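You operate a simulated robot arm through the tools that you are given. There is no shell and no other tool.

The job below is to be done with a simulated two-armed robot. You get a single attempt, and the scene is never put back.

Task
Bring the blow line up on dry air: oiler to 0, 3 bar, green lever open.
Fine: open the red valve; pressure within 0.3 bar on the gauge; the green lamp must light.

The check looks at the end state, three seconds after you hand in, the way a careful person would. Anything else that was tipped, shoved, dropped, spilled or broken makes it a failure.

Robot
Two 6-joint arms with two-finger parallel grippers on one trunk that stands fixed in place. Base frame: the origin is at the foot of the trunk, x ahead of it, y to its left, z up. Units: m, rad, N and s.
The left shoulder is at [0.28, 0.185, 1.105], the right one opposite. With the tool pointing down near the work surface each hand reaches from about 0.54 to 0.94 m from the base axis, measured 20 degrees to its own side. Payload 1.57 kg a hand.
Tool frame (each hand has its own): the origin (TCP) lies between the finger pads and is the grasp point; the fingertips stand 0.03 m ahead of it; z points along the fingers, y is the line along which they close. The gripper opens to 0.08 m. The fingers are 0.017 m wide and 0.012 m thick; the gripper's body (0.04 by 0.082 m) begins 0.08 m behind the TCP.
Orientation is that of the tool frame in the base frame, as a unit quaternion [x, y, z, w]. With the fingers straight down and closing along the base's y, the tool's x points along the base's -x, its y along +y and its z along -z.

Tools
- The arms move only by the tool drive_tool. It takes "left_series", "right_series" or both (then of equal length, played together; a hand with none holds still); each is a list of rows, each a list of 7 numbers: the shift along the base's x, y, z in m, then the turn, a rotation vector about the base's x, y, z in rad, then the opening, from 0 (shut) to 1 (fully open). In form: [[dx, dy, dz, rx, ry, rz, claw], ...]. A call has 1 to 20 rows; each row shifts and turns the commanded pose from where the row before left it. Each row takes 0.2 s and may step no farther than 0.05 m and 0.15 rad from the row before; otherwise, or with a gripper value out of range, the whole call is refused. Where a pose cannot be reached the arm comes as near as it can. A force on the tool above 40 N (or 10 N above the force at the start of the call, whichever is more), or a blocked arm, ends the call early, and 0.2 s more pass. Each finger travels about 0.153 m/s and halts on what it meets, pressing with about 43 N; the grip force reading is that of the motor and also rises with nothing between the fingers. The clock runs only during rows and for 0.2 s after the last one: add rows that do not move to give the fingers time. It gives the time, the measured TCP pose, the force on the tool (base axes), the opening and the grip force at its end, in the units of the frame above (readings bear some noise), with the torque about the TCP (base axes, N m) and any sound that the robot's microphone picked up.
- Cameras (640 x 400 px; columns grow to the right, rows downward): "scene" is now at [0.2388, -0.0304, 1.5725]; the picture's right is [-0.40, -0.92, 0.00], its down [-0.59, 0.25, -0.77] and it looks along [0.71, -0.30, -0.64] (base axes); focal length 269 px, centre (320, 200). "left" rides on the left gripper at [0.072, 0.007, -0.122] in its tool frame; the picture's right is [-0.09, 1.00, 0.00], its down [-0.84, -0.08, -0.54] and it looks along [-0.54, -0.05, 0.84] (tool axes); focal length 238 px, centre (320, 200). "right" rides on the right gripper at [0.072, -0.007, -0.122] in its tool frame; the picture's right is [0.09, 1.00, 0.00], its down [-0.84, 0.08, -0.54] and it looks along [-0.54, 0.05, 0.84] (tool axes); focal length 238 px, centre (320, 200). There is no depth. A picture from a camera that has moved, and an enlarged one, comes with that camera's place and axes in the base frame and with its lens. The place of the scene camera against the robot may be out by one fixed shift of up to 0.018 m in any direction.
- capture(camera): a new picture of that camera. No time passes.
- lift_body(by): slides the trunk up (or, below 0, down) by that many m; the arms and the scene camera ride with it, the base frame stays. It gives what a move gives, with no picture.
- head_to(pan, tilt): turns the head with the scene camera to pan (to the left, within 1.501 rad either way) and tilt (down, from -0.506 to 1.204), counted from straight ahead of the robot. It gives what a move gives.
- inspect(camera, box): a new picture of the part [left, top, right, bottom] of that camera's present view, enlarged. No time passes.
- finish_job(): hands the job in; it is judged then, once.

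Nothing tells you positions but the pictures and the camera data. Unless the task says otherwise, let go and move clear before handing in.

The tools are called after "Call:" as name(argument=value, ...) on one line, values as JSON. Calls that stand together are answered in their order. drive_tool: Moves the arms, as the interface text tells. Its arguments: {"type":"object","properties":{"left_series":{"type":"array"},"right_series":{"type":"array"}},"required":[]} The other tools are called the same way: lift_body (by) slides the trunk up or down; head_to (pan, tilt) turns the head that bears the scene camera; capture (camera) takes a picture; inspect (camera, box) takes an enlarged picture of a part of a camera's view; finish_job () hands the job in.

At the start:

```text
t: 0.0
left_position: [0.632, 0.0491, 1.3117]
left_tcp_rot: [-0.001, 1.0, -0.001, -0.001]
left_contact_force: [0.5, -0.3, -0.2]
left_moment: [-0.01, 0.0, -0.01]
left_gripper_width: 0.0801
left_grip_force: 0.1
right_position: [0.3796, -0.4842, 1.2685]
right_tcp_rot: [0.001, 1.0, -0.001, 0.0]
right_contact_force: [-0.1, 0.2, 0.1]
right_moment: [0.01, -0.04, 0.03]
right_gripper_width: 0.08
right_grip_force: 0.1
trunk travel left (down, up): [-0.8, 0.19]
head pan, tilt: [-0.408, 0.695]
```

scene: 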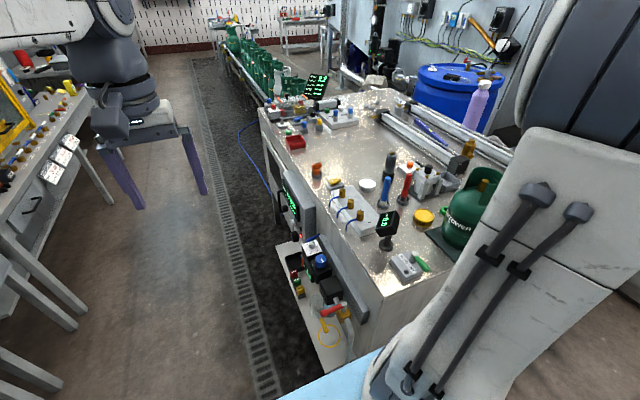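
right: 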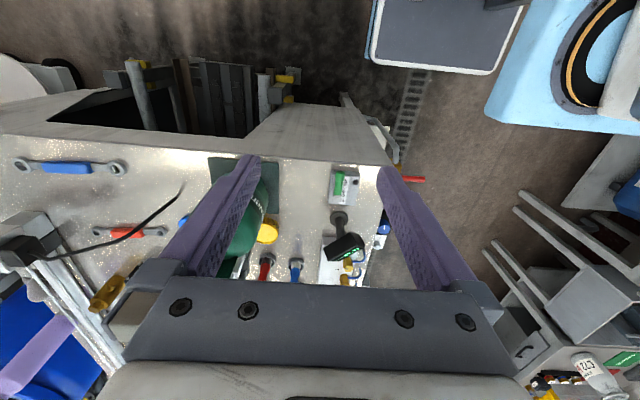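
left: 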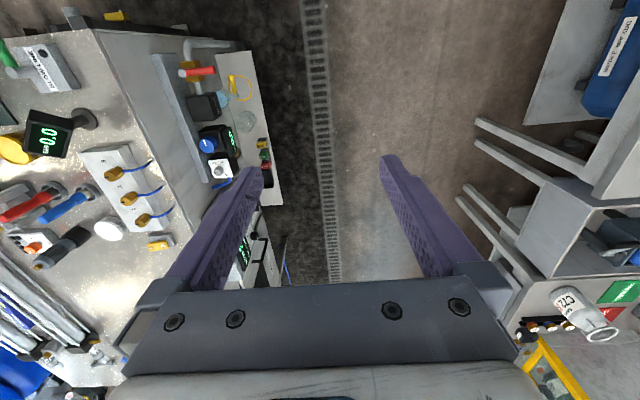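

I see a bench with valves, handles and a gauge on top, and on its side a small shelf with an air-prep unit (red valve, regulator with blue knob, digital gauge, lamp). I'll look closer before moving anything.

Call:
inspect(camera="scene", box=[250, 220, 390, 380])

Call:
inspect(camera="scene", box=[260, 80, 500, 290])

Call:
inspect(camera="left", box=[140, 20, 300, 200])

Call:
inspect(camera="left", box=[0, 20, 190, 290])

```text
2.50 times, centred on (320, 300) of scene
camera zoom: at [0.2388, -0.0304, 1.5725], right [-0.4, -0.92, 0.0], down [-0.59, 0.25, -0.77], along [0.71, -0.3, -0.64], focal length 672 px, centre (320, -50)
```

zoom: 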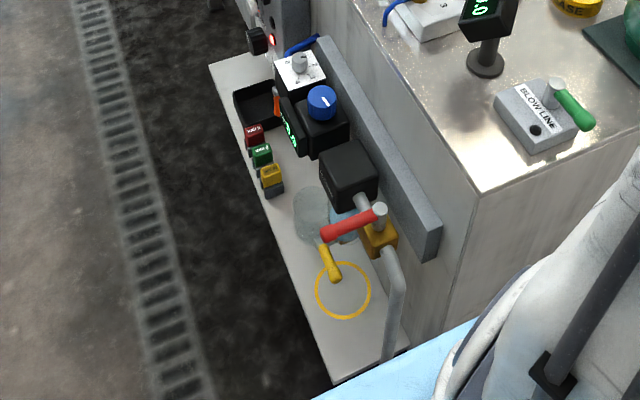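

```text
1.90 times, centred on (380, 185) of scene
camera zoom: at [0.2388, -0.0304, 1.5725], right [-0.4, -0.92, 0.0], down [-0.59, 0.25, -0.77], along [0.71, -0.3, -0.64], focal length 512 px, centre (206, 229)
```

zoom: 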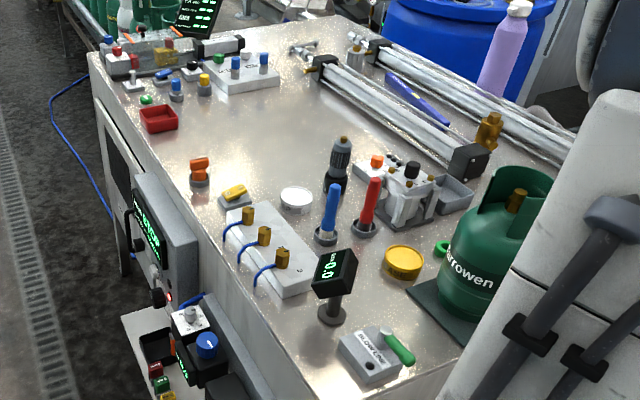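

```text
2.22 times, centred on (220, 110) of left
camera zoom: at [0.5583, 0.0572, 1.4341], right [0.09, 1.0, 0.0], down [0.84, -0.08, 0.54], along [0.54, -0.05, -0.84], focal length 530 px, centre (542, 400)
```

zoom: 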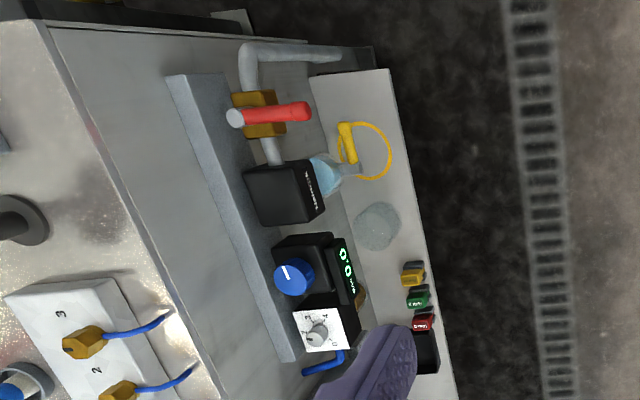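

```text
1.48 times, centred on (95, 155) of left
camera zoom: at [0.5583, 0.0572, 1.4341], right [0.09, 1.0, 0.0], down [0.84, -0.08, 0.54], along [0.54, -0.05, -0.84], focal length 353 px, centre (653, 267)
```

zoom: 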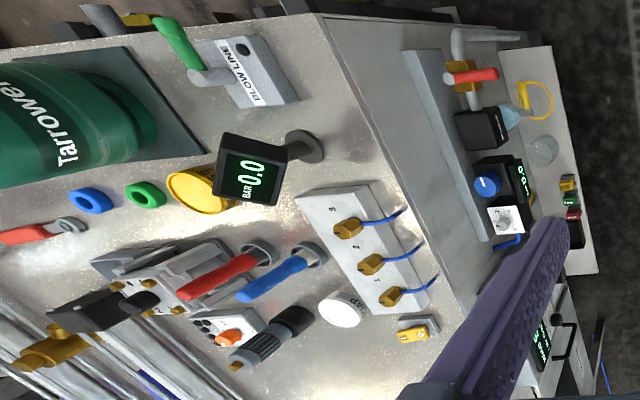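

The air unit hangs on the bench's left flank at about x 0.58–0.82, y −0.24, z 0.85, and the green lever is on the bench top near (0.52, −0.42, 1.02). I'll zoom in on the details before moving.

Call:
inspect(camera="left", box=[190, 120, 254, 160])

Call:
inspect(camera="left", box=[170, 30, 266, 120])

Call:
inspect(camera="scene", box=[290, 220, 354, 284])

Call:
inspect(camera="scene", box=[300, 280, 364, 360])

Call:
inspect(camera="scene", box=[370, 200, 450, 290])

Call:
inspect(camera="scene", box=[265, 165, 325, 260])

```text
10.00 times, centred on (222, 140) of left
camera zoom: at [0.5583, 0.0572, 1.4341], right [0.09, 1.0, 0.0], down [0.84, -0.08, 0.54], along [0.54, -0.05, -0.84], focal length 2384 px, centre (1300, 800)
```

zoom: 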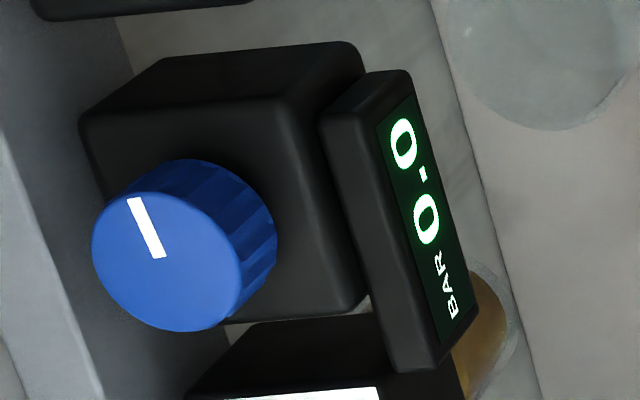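

```text
4.44 times, centred on (218, 75) of left
camera zoom: at [0.5583, 0.0572, 1.4341], right [0.09, 1.0, 0.0], down [0.84, -0.08, 0.54], along [0.54, -0.05, -0.84], focal length 1059 px, centre (773, 756)
```

zoom: 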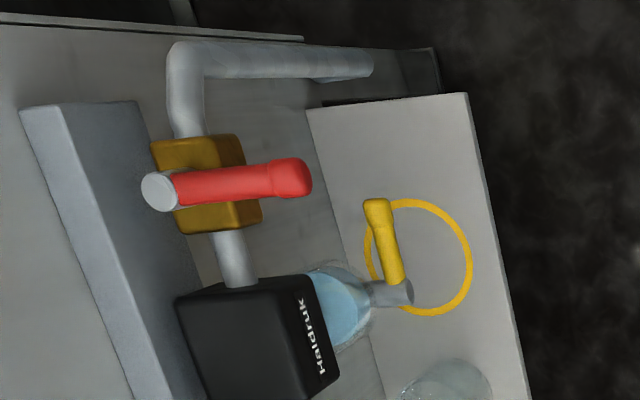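

```text
6.25 times, centred on (322, 252) of scene
camera zoom: at [0.2388, -0.0304, 1.5725], right [-0.4, -0.92, 0.0], down [-0.59, 0.25, -0.77], along [0.71, -0.3, -0.64], focal length 1679 px, centre (308, -125)
```

zoom: 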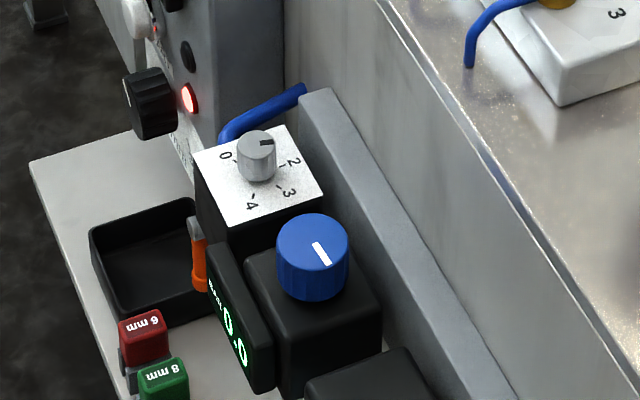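

```text
5.00 times, centred on (332, 320) of scene
camera zoom: at [0.2388, -0.0304, 1.5725], right [-0.4, -0.92, 0.0], down [-0.59, 0.25, -0.77], along [0.71, -0.3, -0.64], focal length 1344 px, centre (260, -400)
```

zoom: 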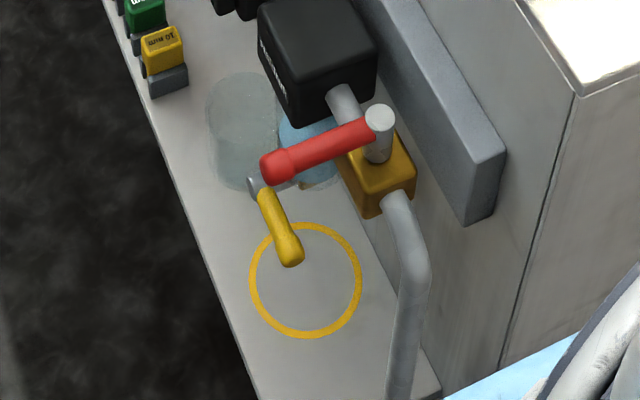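

```text
4.44 times, centred on (410, 245) of scene
camera zoom: at [0.2388, -0.0304, 1.5725], right [-0.4, -0.92, 0.0], down [-0.59, 0.25, -0.77], along [0.71, -0.3, -0.64], focal length 1194 px, centre (-80, 0)
```

zoom: 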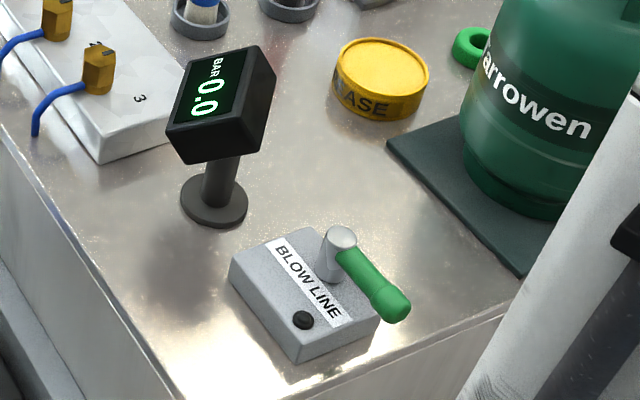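

```text
4.21 times, centred on (295, 212) of scene
camera zoom: at [0.2388, -0.0304, 1.5725], right [-0.4, -0.92, 0.0], down [-0.59, 0.25, -0.77], along [0.71, -0.3, -0.64], focal length 1131 px, centre (425, 147)
```

zoom: 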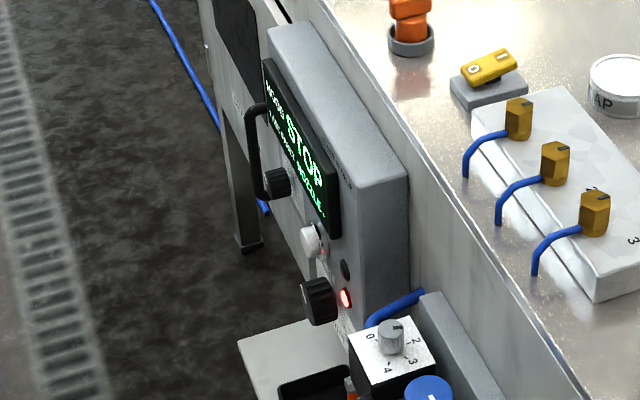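

There's more text on the panel screen, and a water filter with a yellow drain lever below it. I'll read the screen and the other details at higher zoom.

Call:
inspect(camera="scene", box=[276, 175, 308, 250])

Call:
inspect(camera="left", box=[235, 60, 275, 130])

Call:
inspect(camera="left", box=[205, 155, 241, 185])

Call:
inspect(camera="scene", box=[300, 70, 340, 110])

Call:
inspect(camera="left", box=[0, 20, 100, 110])

```text
5.33 times, centred on (292, 212) of scene
camera zoom: at [0.2388, -0.0304, 1.5725], right [-0.4, -0.92, 0.0], down [-0.59, 0.25, -0.77], along [0.71, -0.3, -0.64], focal length 1433 px, centre (469, 133)
```

zoom: 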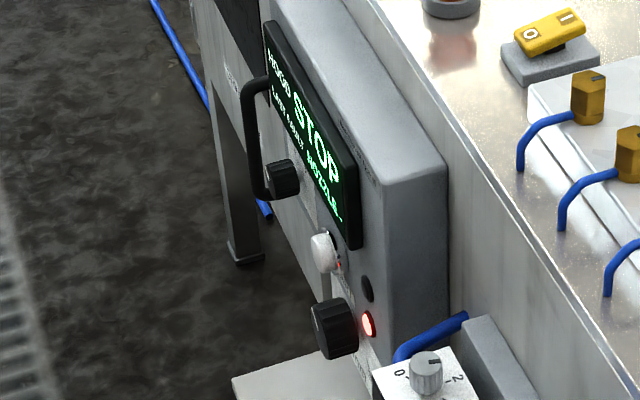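

```text
5.71 times, centred on (255, 95) of left
camera zoom: at [0.5583, 0.0572, 1.4341], right [0.09, 1.0, 0.0], down [0.84, -0.08, 0.54], along [0.54, -0.05, -0.84], focal length 1362 px, centre (691, 800)
```

zoom: 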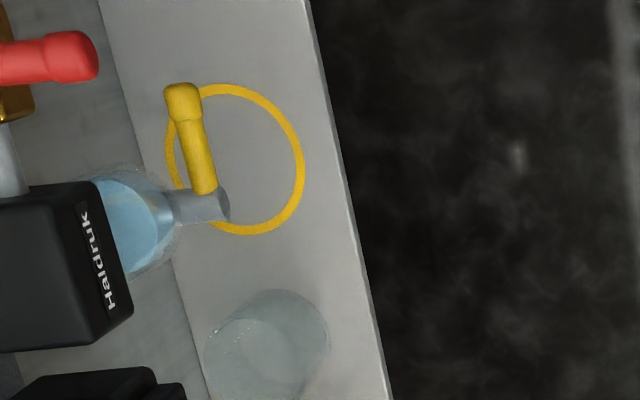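

```text
13.33 times, centred on (223, 170) of left
camera zoom: at [0.5583, 0.0572, 1.4341], right [0.09, 1.0, 0.0], down [0.84, -0.08, 0.54], along [0.54, -0.05, -0.84], focal length 3178 px, centre (1613, 600)
```

zoom: 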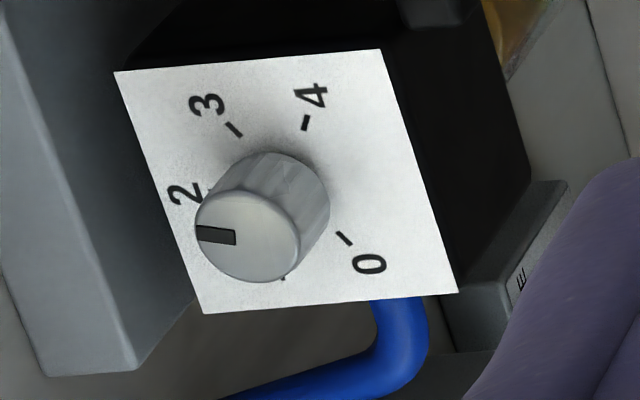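

```text
10.00 times, centred on (320, 90) of scene
camera zoom: at [0.2388, -0.0304, 1.5725], right [-0.4, -0.92, 0.0], down [-0.59, 0.25, -0.77], along [0.71, -0.3, -0.64], focal length 2687 px, centre (320, 1300)
```

zoom: 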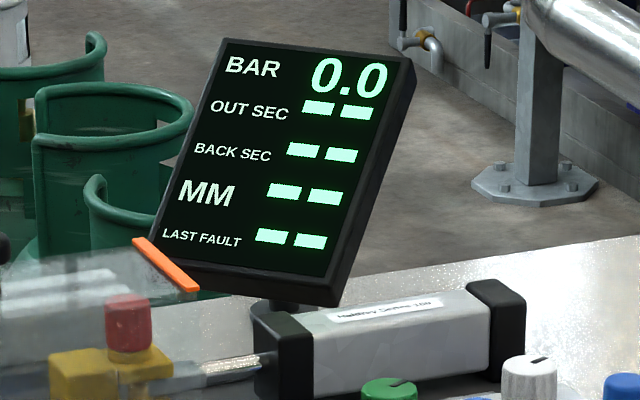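

```text
4.44 times, centred on (50, 65) of left
camera zoom: at [0.5583, 0.0572, 1.4341], right [0.09, 1.0, 0.0], down [0.84, -0.08, 0.54], along [0.54, -0.05, -0.84], focal length 1059 px, centre (1520, 800)
```

zoom: 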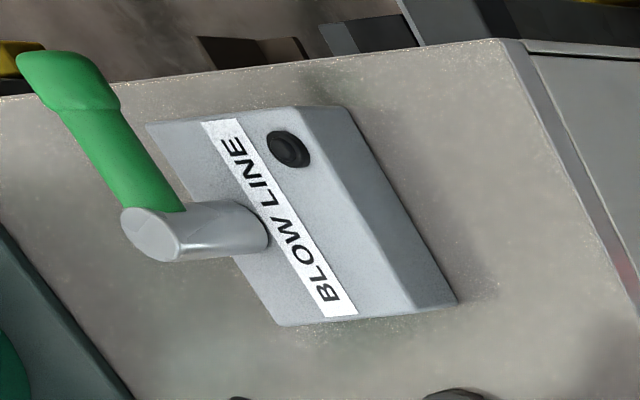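

The filter bowl holds water, the yellow lever looks like its drain and the red handle lies across the pipe. I'll bring the left hand down and tilt it to get a side-on view of the air unit.

Call:
drive_tool(left_series=[[-0.013, 0.006, -0.032, -0.12, 0, 0, 1], [-0.013, 0.006, -0.032, -0.12, 0, 0, 1], [-0.013, 0.006, -0.032, -0.12, 0, 0, 1], [-0.013, 0.006, -0.032, -0.12, 0, 0, 1], [-0.013, 0.006, -0.032, -0.12, 0, 0, 1], [-0.013, 0.006, -0.032, -0.12, 0, 0, 1], [-0.013, 0.006, -0.032, -0.12, 0, 0, 1], [-0.013, 0.006, -0.032, -0.12, 0, 0, 1], [-0.013, 0.006, -0.032, -0.12, 0, 0, 1], [-0.013, 0.006, -0.032, -0.12, 0, 0, 1]])

Call:
capture(camera="left")

Call:
capture(camera="scene")

```text
t: 2.2
left_position: [0.5047, 0.1099, 0.9923]
left_tcp_rot: [-0.001, 0.826, -0.564, 0.0]
left_contact_force: [-0.1, -0.1, -0.5]
left_moment: [0.04, 0.02, -0.02]
left_gripper_width: 0.0799
left_grip_force: 0.0
right_position: [0.3793, -0.4834, 1.2697]
right_tcp_rot: [-0.001, 1.0, 0.0, 0.0]
right_contact_force: [0.0, 0.9, 0.2]
right_moment: [-0.03, -0.02, 0.0]
right_gripper_width: 0.0798
right_grip_force: 0.1
trunk travel left (down, up): [-0.8, 0.19]
head pan, tilt: [-0.408, 0.695]
```

```text
taken
camera left: at [0.4301, 0.2277, 1.0303], right [0.09, 0.36, -0.93], down [0.84, 0.48, 0.27], along [0.54, -0.8, -0.26], focal length 238 px, centre (320, 200)
```

left: 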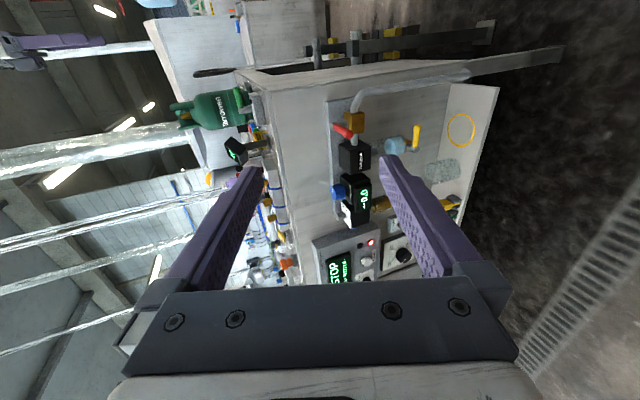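

```text
taken
camera scene: at [0.2386, -0.0305, 1.5726], right [-0.4, -0.92, 0.0], down [-0.59, 0.25, -0.77], along [0.71, -0.3, -0.64], focal length 269 px, centre (320, 200)
```

scene: 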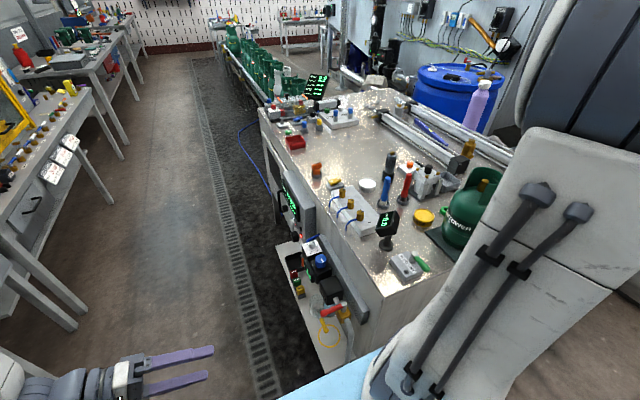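

Call:
inspect(camera="left", box=[320, 80, 500, 210])

Call:
inspect(camera="left", box=[310, 210, 430, 300])

Call:
inspect(camera="left", box=[330, 110, 430, 180])

Call:
inspect(camera="left", box=[220, 80, 300, 180])

```text
3.08 times, centred on (410, 145) of left
camera zoom: at [0.4301, 0.2277, 1.0303], right [0.09, 0.36, -0.93], down [0.84, 0.48, 0.27], along [0.54, -0.8, -0.26], focal length 733 px, centre (43, 369)
```

zoom: 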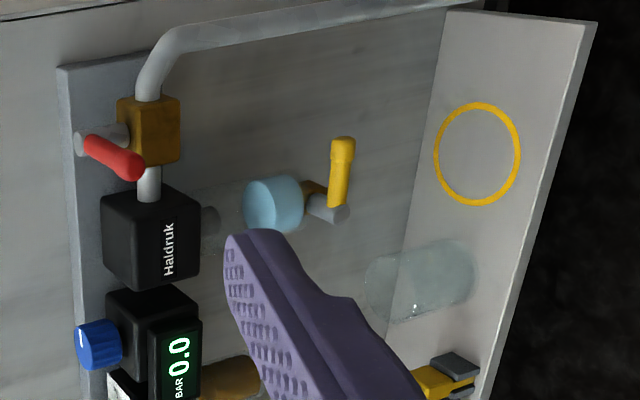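

```text
4.44 times, centred on (370, 255) of left
camera zoom: at [0.4301, 0.2277, 1.0303], right [0.09, 0.36, -0.93], down [0.84, 0.48, 0.27], along [0.54, -0.8, -0.26], focal length 1059 px, centre (98, -44)
```

zoom: 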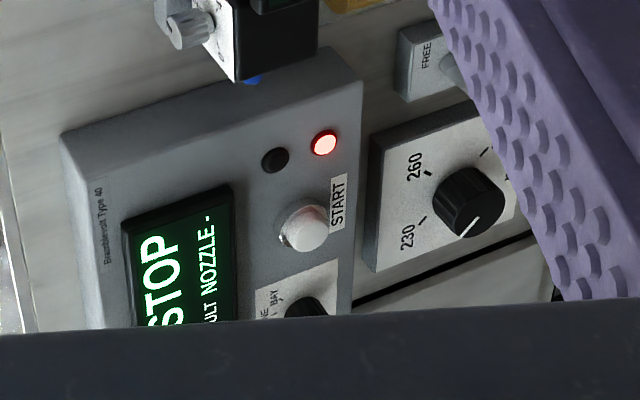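

```text
5.71 times, centred on (380, 145) of left
camera zoom: at [0.4301, 0.2277, 1.0303], right [0.09, 0.36, -0.93], down [0.84, 0.48, 0.27], along [0.54, -0.8, -0.26], focal length 1362 px, centre (-23, 514)
```

zoom: 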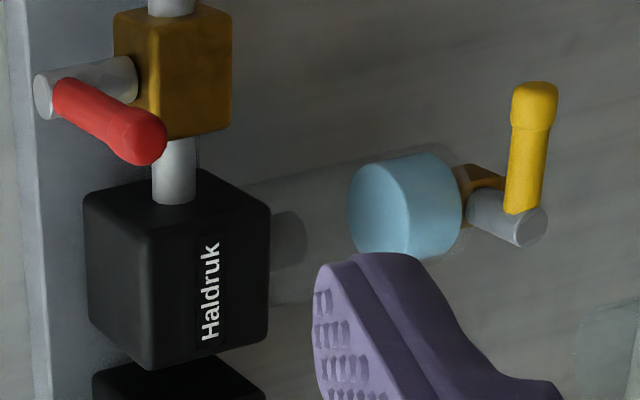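

```text
4.00 times, centred on (260, 130) of left
camera zoom: at [0.4301, 0.2277, 1.0303], right [0.09, 0.36, -0.93], down [0.84, 0.48, 0.27], along [0.54, -0.8, -0.26], focal length 953 px, centre (560, 480)
```

zoom: 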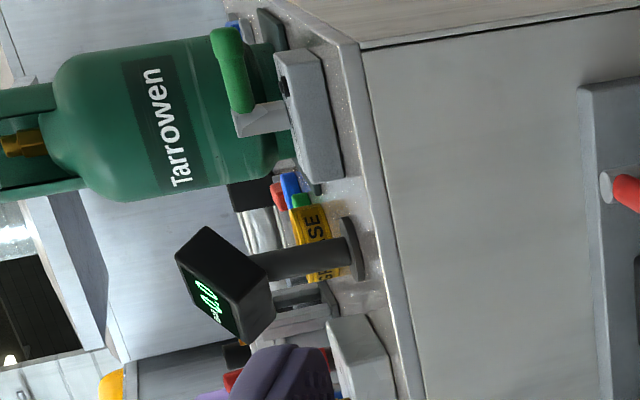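

The red handle points across the pipe (closed). The yellow drain lever sits at about z 0.58, level across its downward outlet, so I take it as closed and will leave it. Next I bring the right hand over the air unit, pointing down, for close views.

Call:
drive_tool(right_series=[[0.03, 0.033, -0.02, 0, 0, 0, 1], [0.03, 0.033, -0.02, 0, 0, 0, 1], [0.03, 0.033, -0.02, 0, 0, 0, 1], [0.03, 0.033, -0.02, 0, 0, 0, 1], [0.03, 0.033, -0.02, 0, 0, 0, 1], [0.03, 0.033, -0.02, 0, 0, 0, 1], [0.03, 0.033, -0.02, 0, 0, 0, 1], [0.03, 0.033, -0.02, 0, 0, 0, 1]])

Call:
capture(camera="right")

Call:
capture(camera="scene")

Call:
capture(camera="left")

```text
t: 4.0
left_position: [0.5032, 0.1108, 0.9929]
left_tcp_rot: [0.0, 0.825, -0.564, 0.0]
left_contact_force: [-0.6, -0.5, 0.7]
left_moment: [0.04, 0.03, 0.03]
left_gripper_width: 0.0804
left_grip_force: 0.0
right_position: [0.62, -0.2212, 1.1056]
right_tcp_rot: [0.0, 1.0, 0.0, 0.0]
right_contact_force: [-0.6, 0.2, -1.0]
right_moment: [-0.01, -0.02, -0.01]
right_gripper_width: 0.08
right_grip_force: 0.0
trunk travel left (down, up): [-0.8, 0.19]
head pan, tilt: [-0.408, 0.695]
```

```text
taken
camera right: at [0.5494, -0.227, 1.2271], right [-0.09, 1.0, 0.0], down [0.84, 0.08, 0.54], along [0.54, 0.05, -0.84], focal length 238 px, centre (320, 200)
```

right: 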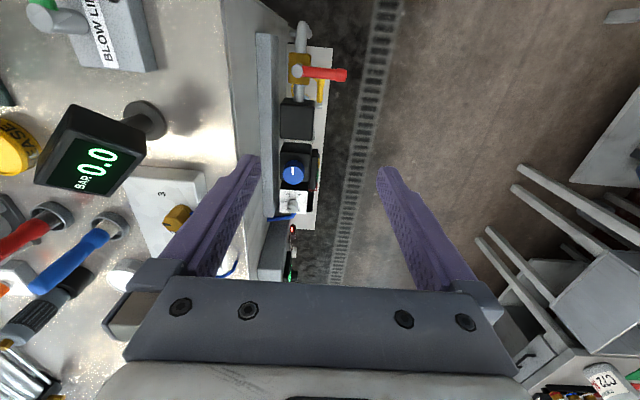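

```text
taken
camera scene: at [0.2386, -0.0305, 1.5725], right [-0.4, -0.92, 0.0], down [-0.59, 0.25, -0.77], along [0.71, -0.3, -0.64], focal length 269 px, centre (320, 200)
```

scene: 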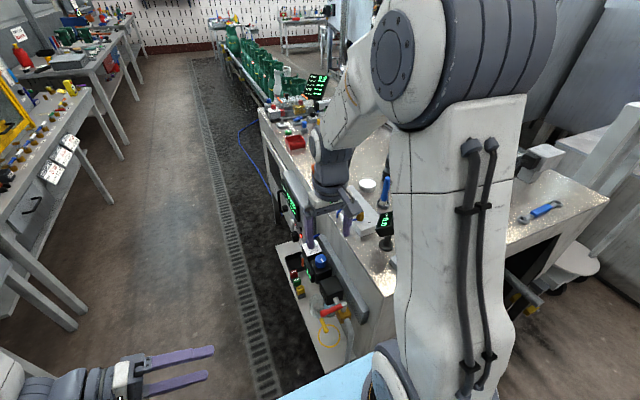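

```text
taken
camera left: at [0.4303, 0.2275, 1.0306], right [0.09, 0.36, -0.93], down [0.84, 0.48, 0.27], along [0.54, -0.8, -0.26], focal length 238 px, centre (320, 200)
```

left: 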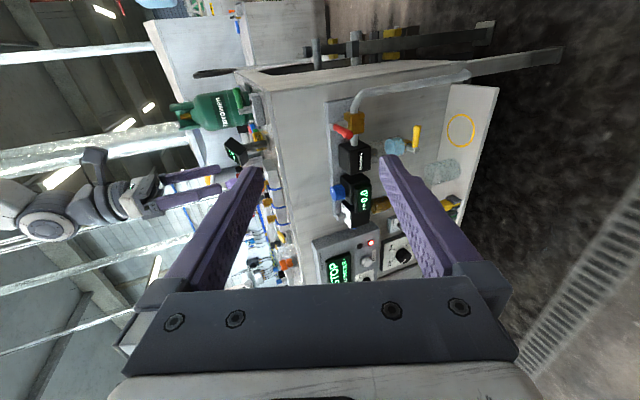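

The right hand now hovers over the unit. I'll zoom on the dial, regulator, valve and BLOW LINE block from here.

Call:
inspect(camera="right", box=[260, 130, 340, 220])

Call:
inspect(camera="right", box=[250, 20, 360, 140])

Call:
inspect(camera="right", box=[0, 0, 170, 110])

Call:
inspect(camera="right", box=[275, 180, 315, 220])

Call:
inspect(camera="left", box=[310, 110, 410, 230])

```text
4.44 times, centred on (300, 175) of right
camera zoom: at [0.5494, -0.227, 1.2271], right [-0.09, 1.0, 0.0], down [0.84, 0.08, 0.54], along [0.54, 0.05, -0.84], focal length 1059 px, centre (409, 311)
```

zoom: 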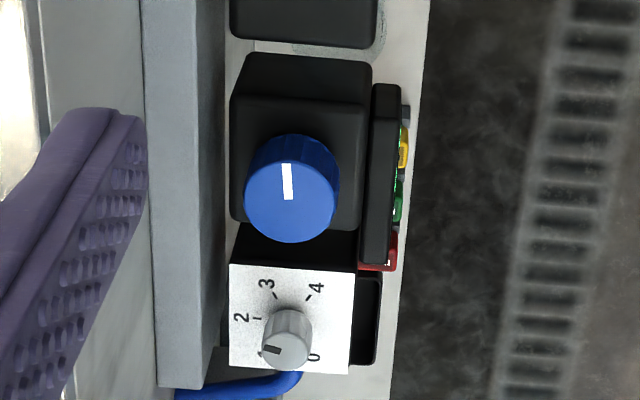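

```text
3.33 times, centred on (305, 80) of right
camera zoom: at [0.5494, -0.227, 1.2271], right [-0.09, 1.0, 0.0], down [0.84, 0.08, 0.54], along [0.54, 0.05, -0.84], focal length 794 px, centre (370, 600)
```

zoom: 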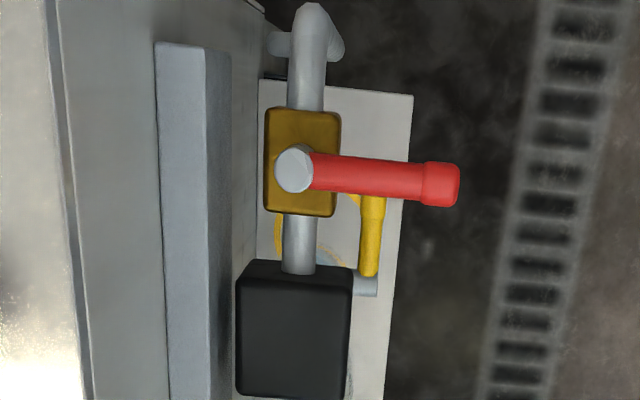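

```text
3.64 times, centred on (85, 55) of right
camera zoom: at [0.5494, -0.227, 1.2271], right [-0.09, 1.0, 0.0], down [0.84, 0.08, 0.54], along [0.54, 0.05, -0.84], focal length 867 px, centre (1174, 727)
```

zoom: 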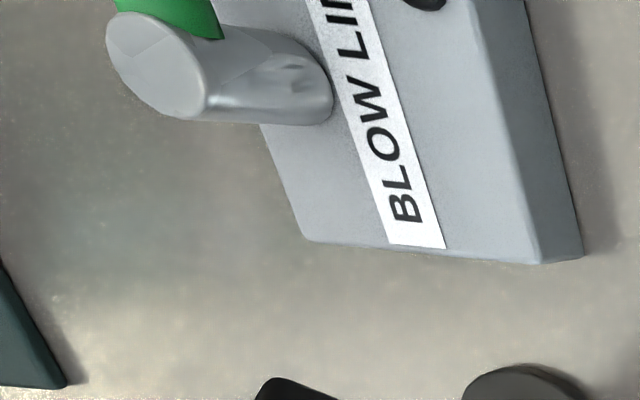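

```text
10.00 times, centred on (295, 200) of right
camera zoom: at [0.5494, -0.227, 1.2271], right [-0.09, 1.0, 0.0], down [0.84, 0.08, 0.54], along [0.54, 0.05, -0.84], focal length 2384 px, centre (570, 200)
```

zoom: 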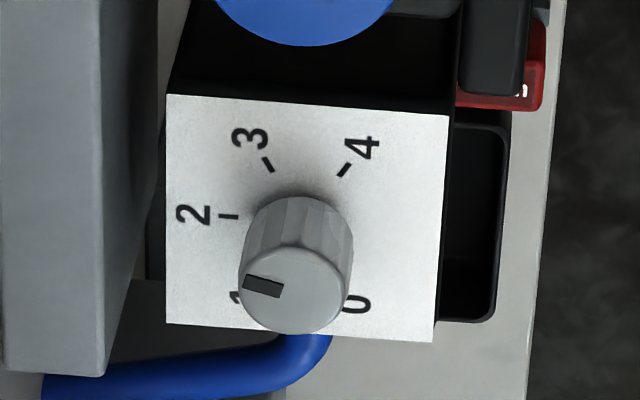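

```text
3.33 times, centred on (360, 170) of left
camera zoom: at [0.4303, 0.2275, 1.0306], right [0.09, 0.36, -0.93], down [0.84, 0.48, 0.27], along [0.54, -0.8, -0.26], focal length 794 px, centre (187, 300)
```

zoom: 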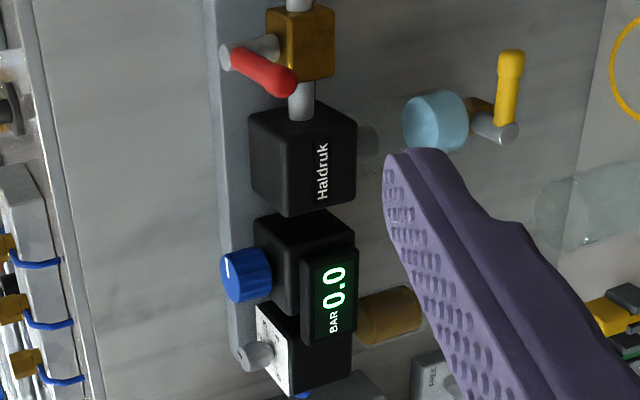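

The dial reads about 2, with 0 reached by turning counter-clockwise about 120°, and its knob is near (0.817, −0.256). The blue knob is near (0.745, −0.257), top z about 0.84. I'll hover the right hand over the oiler knob, pre-turned −60°.

Call:
drive_tool(right_series=[[0.0244, -0.0044, -0.016, 0, 0, -0.131, 0.8], [0.0244, -0.0044, -0.016, 0, 0, -0.131, 0.6], [0.0244, -0.0044, -0.016, 0, 0, -0.131, 0.5], [0.0244, -0.0044, -0.016, 0, 0, -0.131, 0.5], [0.0244, -0.0044, -0.016, 0, 0, -0.131, 0.5], [0.0244, -0.0044, -0.016, 0, 0, -0.131, 0.5], [0.0244, -0.0044, -0.016, 0, 0, -0.131, 0.5], [0.0244, -0.0044, -0.016, 0, 0, -0.131, 0.5]])

Call:
capture(camera="right")

Call:
capture(camera="left")

```text
t: 5.8
left_position: [0.5035, 0.1101, 0.9914]
left_tcp_rot: [0.0, 0.825, -0.565, 0.001]
left_contact_force: [0.3, 0.4, 0.5]
left_moment: [0.02, -0.01, 0.01]
left_gripper_width: 0.0802
left_grip_force: 0.1
right_position: [0.8142, -0.2558, 0.9814]
right_tcp_rot: [0.501, 0.865, 0.0, 0.0]
right_contact_force: [0.0, 0.1, -0.3]
right_moment: [-0.01, -0.01, 0.02]
right_gripper_width: 0.0398
right_grip_force: 0.0
trunk travel left (down, up): [-0.8, 0.19]
head pan, tilt: [-0.408, 0.695]
```

```text
taken
camera right: at [0.7735, -0.1959, 1.1033], right [0.82, 0.57, 0.0], down [0.48, -0.69, 0.54], along [0.31, -0.44, -0.84], focal length 238 px, centre (320, 200)
```

right: 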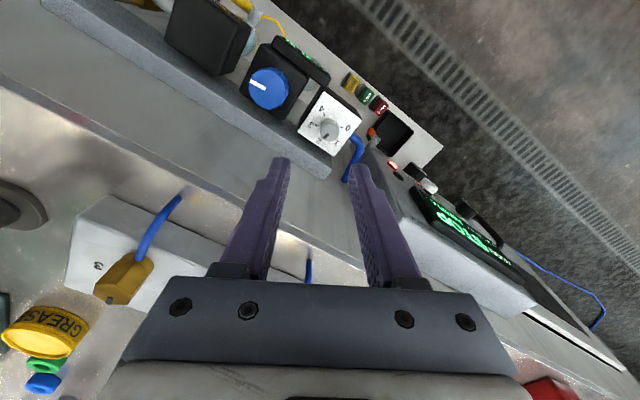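

```text
taken
camera left: at [0.4303, 0.2276, 1.0306], right [0.09, 0.36, -0.93], down [0.84, 0.48, 0.27], along [0.54, -0.8, -0.26], focal length 238 px, centre (320, 200)
```

left: 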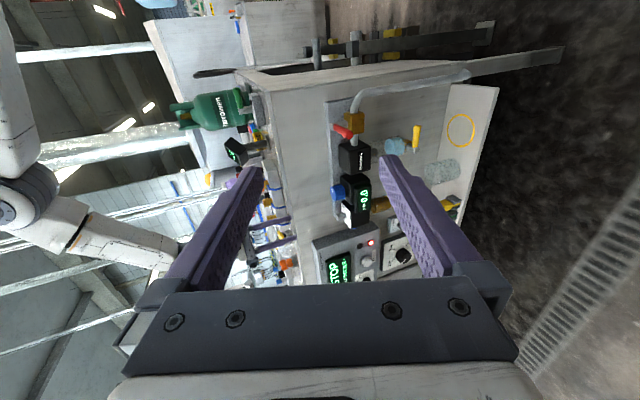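

The hand is near the oiler; I'll zoom to center exactly.

Call:
inspect(camera="right", box=[280, 70, 376, 190])

Call:
inspect(camera="right", box=[230, 30, 350, 150])

Call:
inspect(camera="scene", box=[270, 200, 370, 290])

```text
3.33 times, centred on (328, 130) of right
camera zoom: at [0.7735, -0.1959, 1.1033], right [0.82, 0.57, 0.0], down [0.48, -0.69, 0.54], along [0.31, -0.44, -0.84], focal length 794 px, centre (293, 433)
```

zoom: 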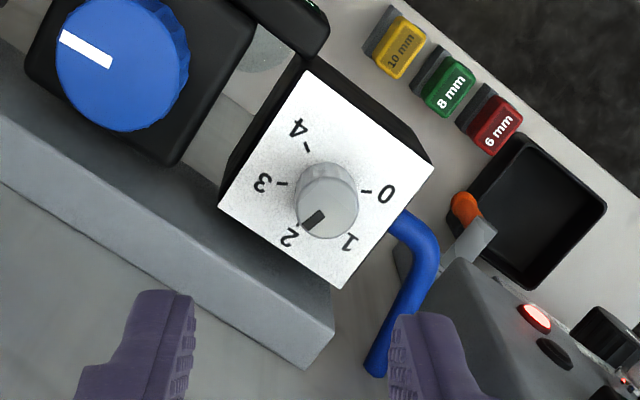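

```text
3.33 times, centred on (290, 90) of right
camera zoom: at [0.7735, -0.1959, 1.1033], right [0.82, 0.57, 0.0], down [0.48, -0.69, 0.54], along [0.31, -0.44, -0.84], focal length 794 px, centre (420, 567)
```

zoom: 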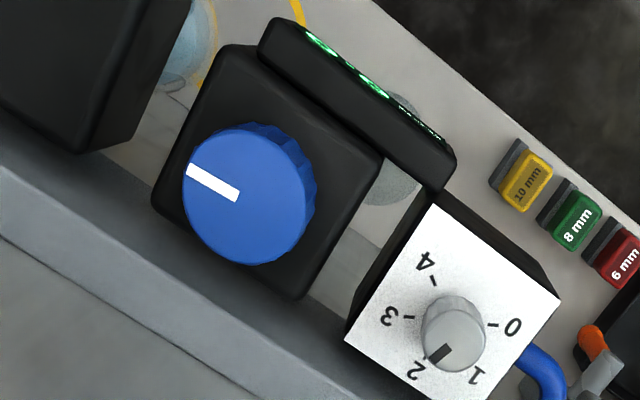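

```text
4.44 times, centred on (320, 245) of scene
camera zoom: at [0.2386, -0.0304, 1.5725], right [-0.4, -0.92, 0.0], down [-0.59, 0.25, -0.77], along [0.71, -0.3, -0.64], focal length 1194 px, centre (320, 0)
```

zoom: 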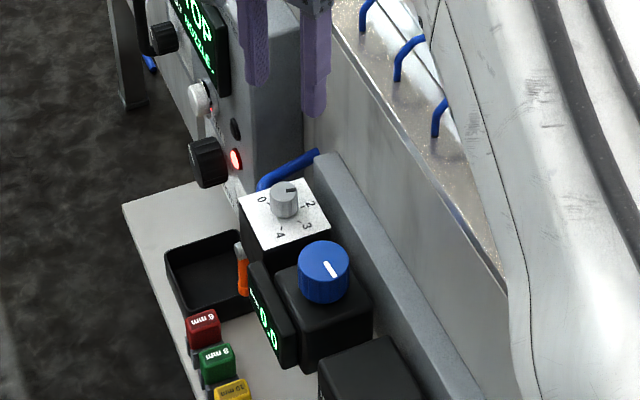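

The oiler knob's axis works out to about (0.831, −0.2565), top z 0.831 and plate z 0.804. I'll centre over it and come down part way.

Call:
drive_tool(right_series=[[0.017, -0.001, -0.02, 0, 0, 0, 0.5], [0, 0, -0.03, 0, 0, 0, 0.5], [0, 0, -0.03, 0, 0, 0, 0.5], [0, 0, 0, 0, 0, 0, 0.5]])

Call:
inspect(camera="right", box=[260, 90, 380, 210])

Call:
inspect(camera="scene", box=[270, 200, 370, 290])

Call:
inspect(camera="left", box=[310, 150, 410, 250])

```text
t: 6.8
left_position: [0.5039, 0.1098, 0.9914]
left_tcp_rot: [0.0, 0.825, -0.565, 0.0]
left_contact_force: [0.6, -0.3, 0.1]
left_moment: [-0.03, 0.01, 0.03]
left_gripper_width: 0.0801
left_grip_force: 0.1
right_position: [0.832, -0.2567, 0.9032]
right_tcp_rot: [0.5, 0.866, 0.0, -0.001]
right_contact_force: [0.5, 0.5, -0.4]
right_moment: [-0.01, -0.03, 0.04]
right_gripper_width: 0.0402
right_grip_force: 0.0
trunk travel left (down, up): [-0.8, 0.19]
head pan, tilt: [-0.408, 0.695]
```

```text
3.33 times, centred on (320, 150) of right
camera zoom: at [0.7911, -0.1982, 1.0253], right [0.82, 0.58, 0.0], down [0.48, -0.69, 0.54], along [0.31, -0.44, -0.84], focal length 794 px, centre (320, 367)
```

zoom: 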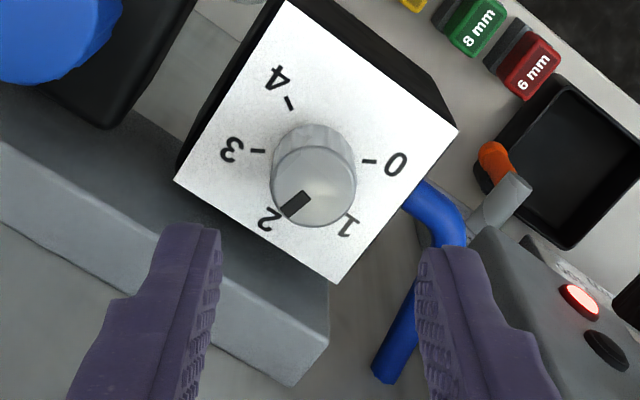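

```text
4.44 times, centred on (320, 245) of scene
camera zoom: at [0.239, -0.0304, 1.5724], right [-0.4, -0.92, 0.0], down [-0.59, 0.25, -0.77], along [0.71, -0.3, -0.64], focal length 1194 px, centre (320, 0)
```

zoom: 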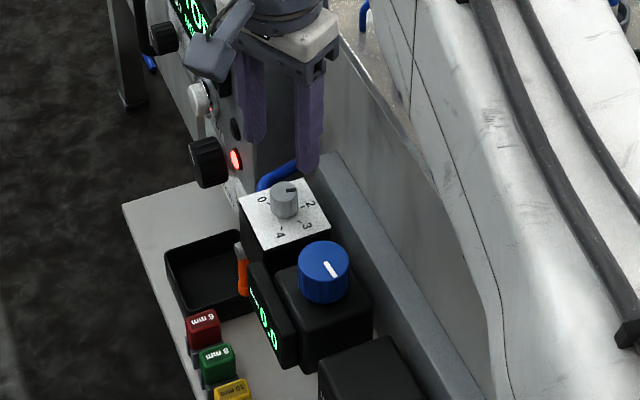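

```text
4.00 times, centred on (360, 200) of left
camera zoom: at [0.4305, 0.2276, 1.0305], right [0.09, 0.36, -0.93], down [0.84, 0.48, 0.27], along [0.54, -0.8, -0.26], focal length 953 px, centre (160, 200)
```

zoom: 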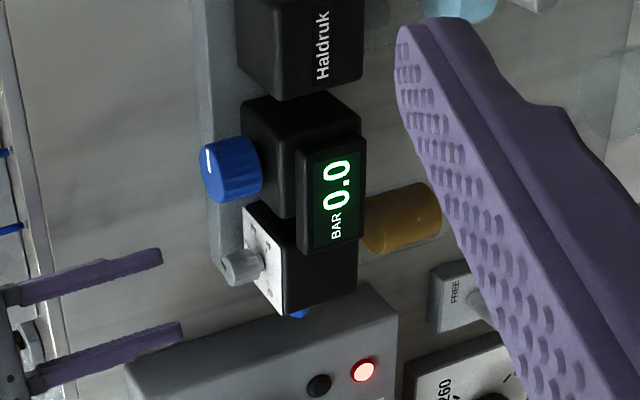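

Alignment is within about 2 mm. I'll correct that and descend so the fingertips straddle the knob (TCP z ≈ 0.845), then close.

Call:
drive_tool(right_series=[[-0.0025, 0.0005, -0.018, 0, 0, 0, 0.5], [0, 0, -0.02, 0, 0, 0, 0.5], [0, 0, -0.02, 0, 0, 0, 0.5], [0, 0, 0, 0, 0, 0, 0.5]])

Call:
inspect(camera="right", box=[260, 100, 380, 220])

Call:
inspect(camera="left", box=[310, 170, 390, 250])

```text
t: 7.8
left_position: [0.5039, 0.1085, 0.9924]
left_tcp_rot: [0.0, 0.825, -0.565, 0.0]
left_contact_force: [-0.3, 0.8, 0.5]
left_moment: [0.0, 0.02, -0.01]
left_gripper_width: 0.0799
left_grip_force: 0.1
right_position: [0.8285, -0.2575, 0.8431]
right_tcp_rot: [0.5, 0.866, 0.0, -0.001]
right_contact_force: [-0.2, 0.2, 0.1]
right_moment: [0.0, 0.02, 0.01]
right_gripper_width: 0.0403
right_grip_force: 0.0
trunk travel left (down, up): [-0.8, 0.19]
head pan, tilt: [-0.408, 0.695]
```

```text
3.33 times, centred on (320, 160) of right
camera zoom: at [0.7881, -0.1981, 0.9645], right [0.82, 0.58, 0.0], down [0.48, -0.69, 0.54], along [0.31, -0.44, -0.84], focal length 794 px, centre (320, 333)
```

zoom: 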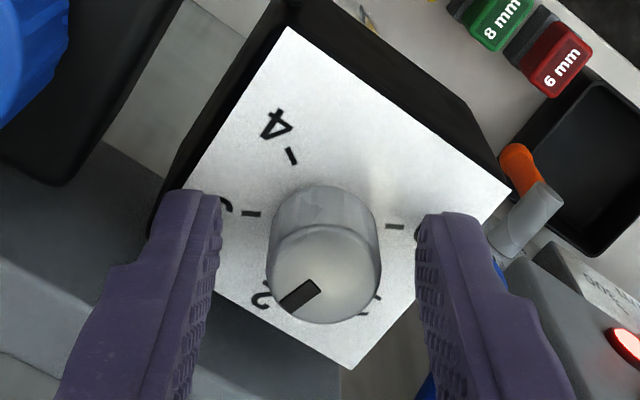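

```text
5.00 times, centred on (350, 210) of left
camera zoom: at [0.4305, 0.2276, 1.0305], right [0.09, 0.36, -0.93], down [0.84, 0.48, 0.27], along [0.54, -0.8, -0.26], focal length 1192 px, centre (170, 150)
```

zoom: 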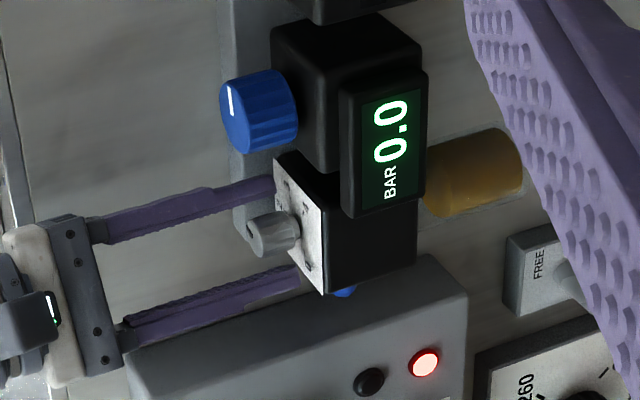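

The knob sits centred between the fingers and the pointer reads about 2.2. I'll close on it, then turn counter-clockwise partway and check.

Call:
drive_tool(right_series=[[0, 0, 0, 0, 0, 0, 0.3], [0, 0, 0, 0, 0, 0, 0.1], [0, 0, 0, 0, 0, 0, 0.0]])

Call:
inspect(camera="right", box=[260, 100, 380, 220])

```text
t: 8.6
left_position: [0.505, 0.1091, 0.9918]
left_tcp_rot: [0.0, 0.826, -0.564, 0.0]
left_contact_force: [-0.1, 0.3, -0.1]
left_moment: [-0.04, 0.0, 0.01]
left_gripper_width: 0.0799
left_grip_force: 0.1
right_position: [0.8291, -0.2563, 0.8419]
right_tcp_rot: [0.5, 0.866, 0.001, 0.0]
right_contact_force: [5.2, 3.9, -3.7]
right_moment: [-0.34, -0.38, 0.0]
right_gripper_width: 0.0209
right_grip_force: 34.5
trunk travel left (down, up): [-0.8, 0.19]
head pan, tilt: [-0.408, 0.695]
```

```text
3.33 times, centred on (320, 160) of right
camera zoom: at [0.7885, -0.1976, 0.9646], right [0.82, 0.58, 0.0], down [0.48, -0.69, 0.54], along [0.31, -0.44, -0.84], focal length 794 px, centre (320, 333)
```

zoom: 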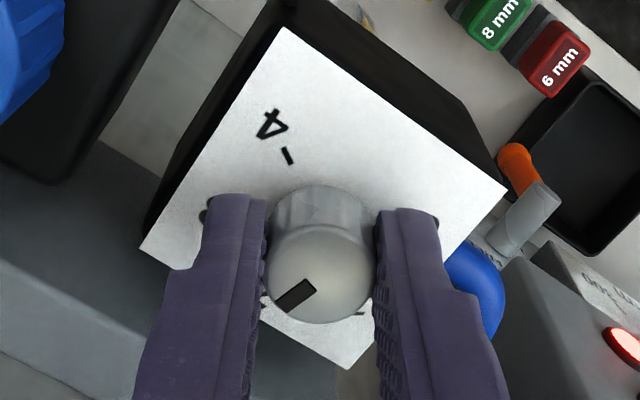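

The knob is held (0.021 m wide, small side force). Turning counter-clockwise by about 1.2 rad.

Call:
drive_tool(right_series=[[0, 0, 0, 0, 0, 0.1, 0], [0, 0, 0, 0, 0, 0.12, 0], [0, 0, 0, 0, 0, 0.12, 0], [0, 0, 0, 0, 0, 0.12, 0], [0, 0, 0, 0, 0, 0.12, 0], [0, 0, 0, 0, 0, 0.12, 0], [0, 0, 0, 0, 0, 0.12, 0], [0, 0, 0, 0, 0, 0.12, 0], [0, 0, 0, 0, 0, 0.12, 0], [0, 0, 0, 0, 0, 0.12, 0]])

Call:
capture(camera="right")

Call:
inspect(camera="right", box=[260, 100, 380, 220])

```text
t: 10.8
left_position: [0.5033, 0.1103, 0.9913]
left_tcp_rot: [-0.001, 0.825, -0.565, 0.0]
left_contact_force: [-0.5, 1.0, 0.2]
left_moment: [0.01, 0.01, 0.02]
left_gripper_width: 0.0802
left_grip_force: 0.2
right_position: [0.8294, -0.2577, 0.8426]
right_tcp_rot: [-0.067, 0.998, 0.0, -0.001]
right_contact_force: [1.1, -18.5, -0.4]
right_moment: [-0.27, -0.49, -0.04]
right_gripper_width: 0.021
right_grip_force: 34.4
trunk travel left (down, up): [-0.8, 0.19]
head pan, tilt: [-0.408, 0.695]
```

```text
taken
camera right: at [0.7596, -0.2739, 0.9647], right [-0.22, 0.97, 0.0], down [0.82, 0.19, 0.54], along [0.53, 0.12, -0.84], focal length 238 px, centre (320, 200)
```

right: 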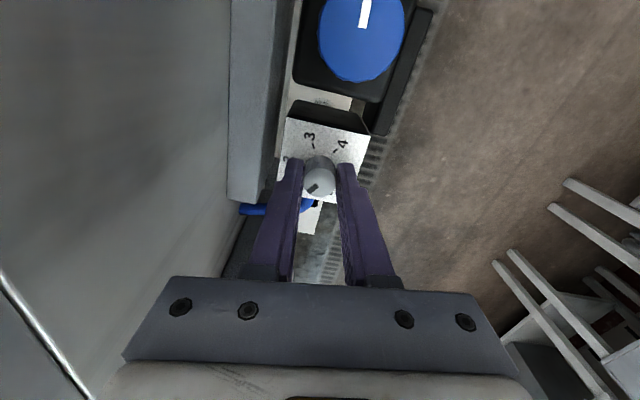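

```text
3.33 times, centred on (320, 160) of right
camera zoom: at [0.7596, -0.2739, 0.9647], right [-0.22, 0.97, 0.0], down [0.82, 0.19, 0.54], along [0.53, 0.12, -0.84], focal length 794 px, centre (320, 333)
```

zoom: 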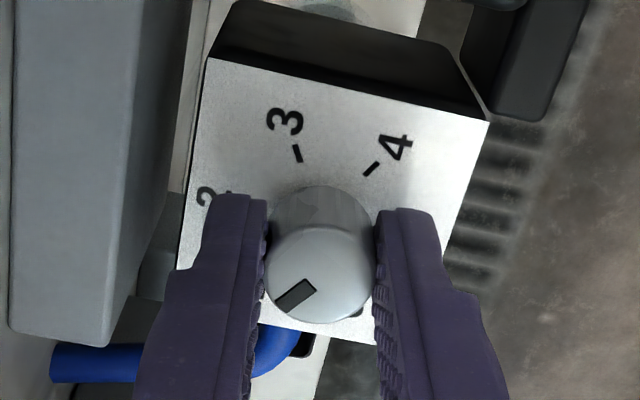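

It turned about 68° with the fingers and now reads roughly 1. I'll ease off the side force by 1 mm and continue to near 0.

Call:
drive_tool(right_series=[[0, -0.001, 0, 0, 0, 0.1, 0], [0, 0, 0, 0, 0, 0.12, 0], [0, 0, 0, 0, 0, 0.12, 0], [0, 0, 0, 0, 0, 0.12, 0], [0, 0, 0, 0, 0, 0.12, 0], [0, 0, 0, 0, 0, 0.12, 0], [0, 0, 0, 0, 0, 0.12, 0], [0, 0, 0, 0, 0, 0.12, 0]])

Call:
inspect(camera="right", box=[260, 100, 380, 220])

Call:
inspect(camera="scene", box=[270, 200, 370, 290])

Call:
capture(camera="left")

```text
t: 12.6
left_position: [0.5035, 0.1084, 0.9907]
left_tcp_rot: [0.0, 0.825, -0.565, 0.0]
left_contact_force: [0.8, 0.3, 0.1]
left_moment: [-0.01, 0.04, 0.01]
left_gripper_width: 0.0797
left_grip_force: 0.1
right_position: [0.8303, -0.2594, 0.8429]
right_tcp_rot: [-0.512, 0.859, 0.0, -0.001]
right_contact_force: [2.1, -15.7, -3.7]
right_moment: [-0.2, 0.09, 0.04]
right_gripper_width: 0.0212
right_grip_force: 34.1
trunk travel left (down, up): [-0.8, 0.19]
head pan, tilt: [-0.408, 0.695]
```

```text
3.33 times, centred on (320, 160) of right
camera zoom: at [0.8021, -0.3251, 0.9647], right [-0.92, 0.39, 0.0], down [0.33, 0.77, 0.54], along [0.21, 0.5, -0.84], focal length 794 px, centre (320, 333)
```

zoom: 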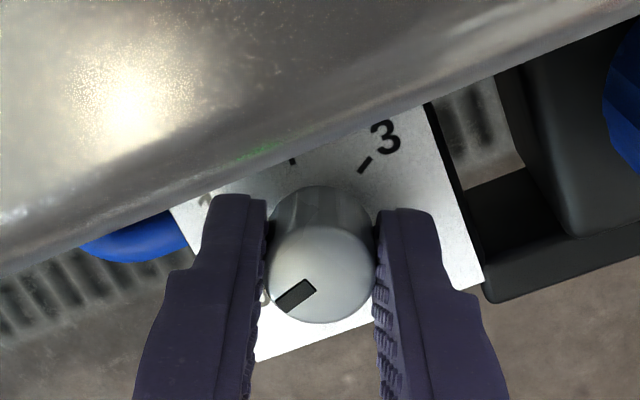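

```text
4.44 times, centred on (320, 245) of scene
camera zoom: at [0.239, -0.0315, 1.5725], right [-0.4, -0.92, 0.0], down [-0.59, 0.25, -0.77], along [0.71, -0.3, -0.64], focal length 1194 px, centre (320, 0)
```

zoom: 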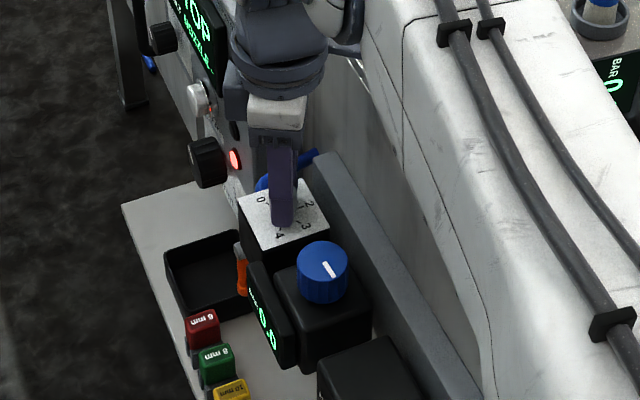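

```text
taken
camera left: at [0.4305, 0.2268, 1.0307], right [0.09, 0.36, -0.93], down [0.84, 0.48, 0.27], along [0.54, -0.8, -0.26], focal length 238 px, centre (320, 200)
```

left: 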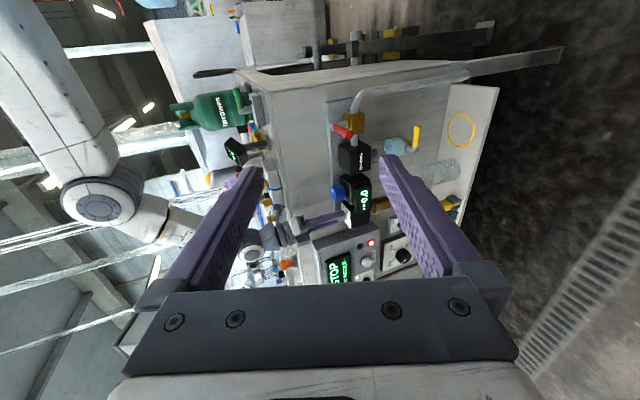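

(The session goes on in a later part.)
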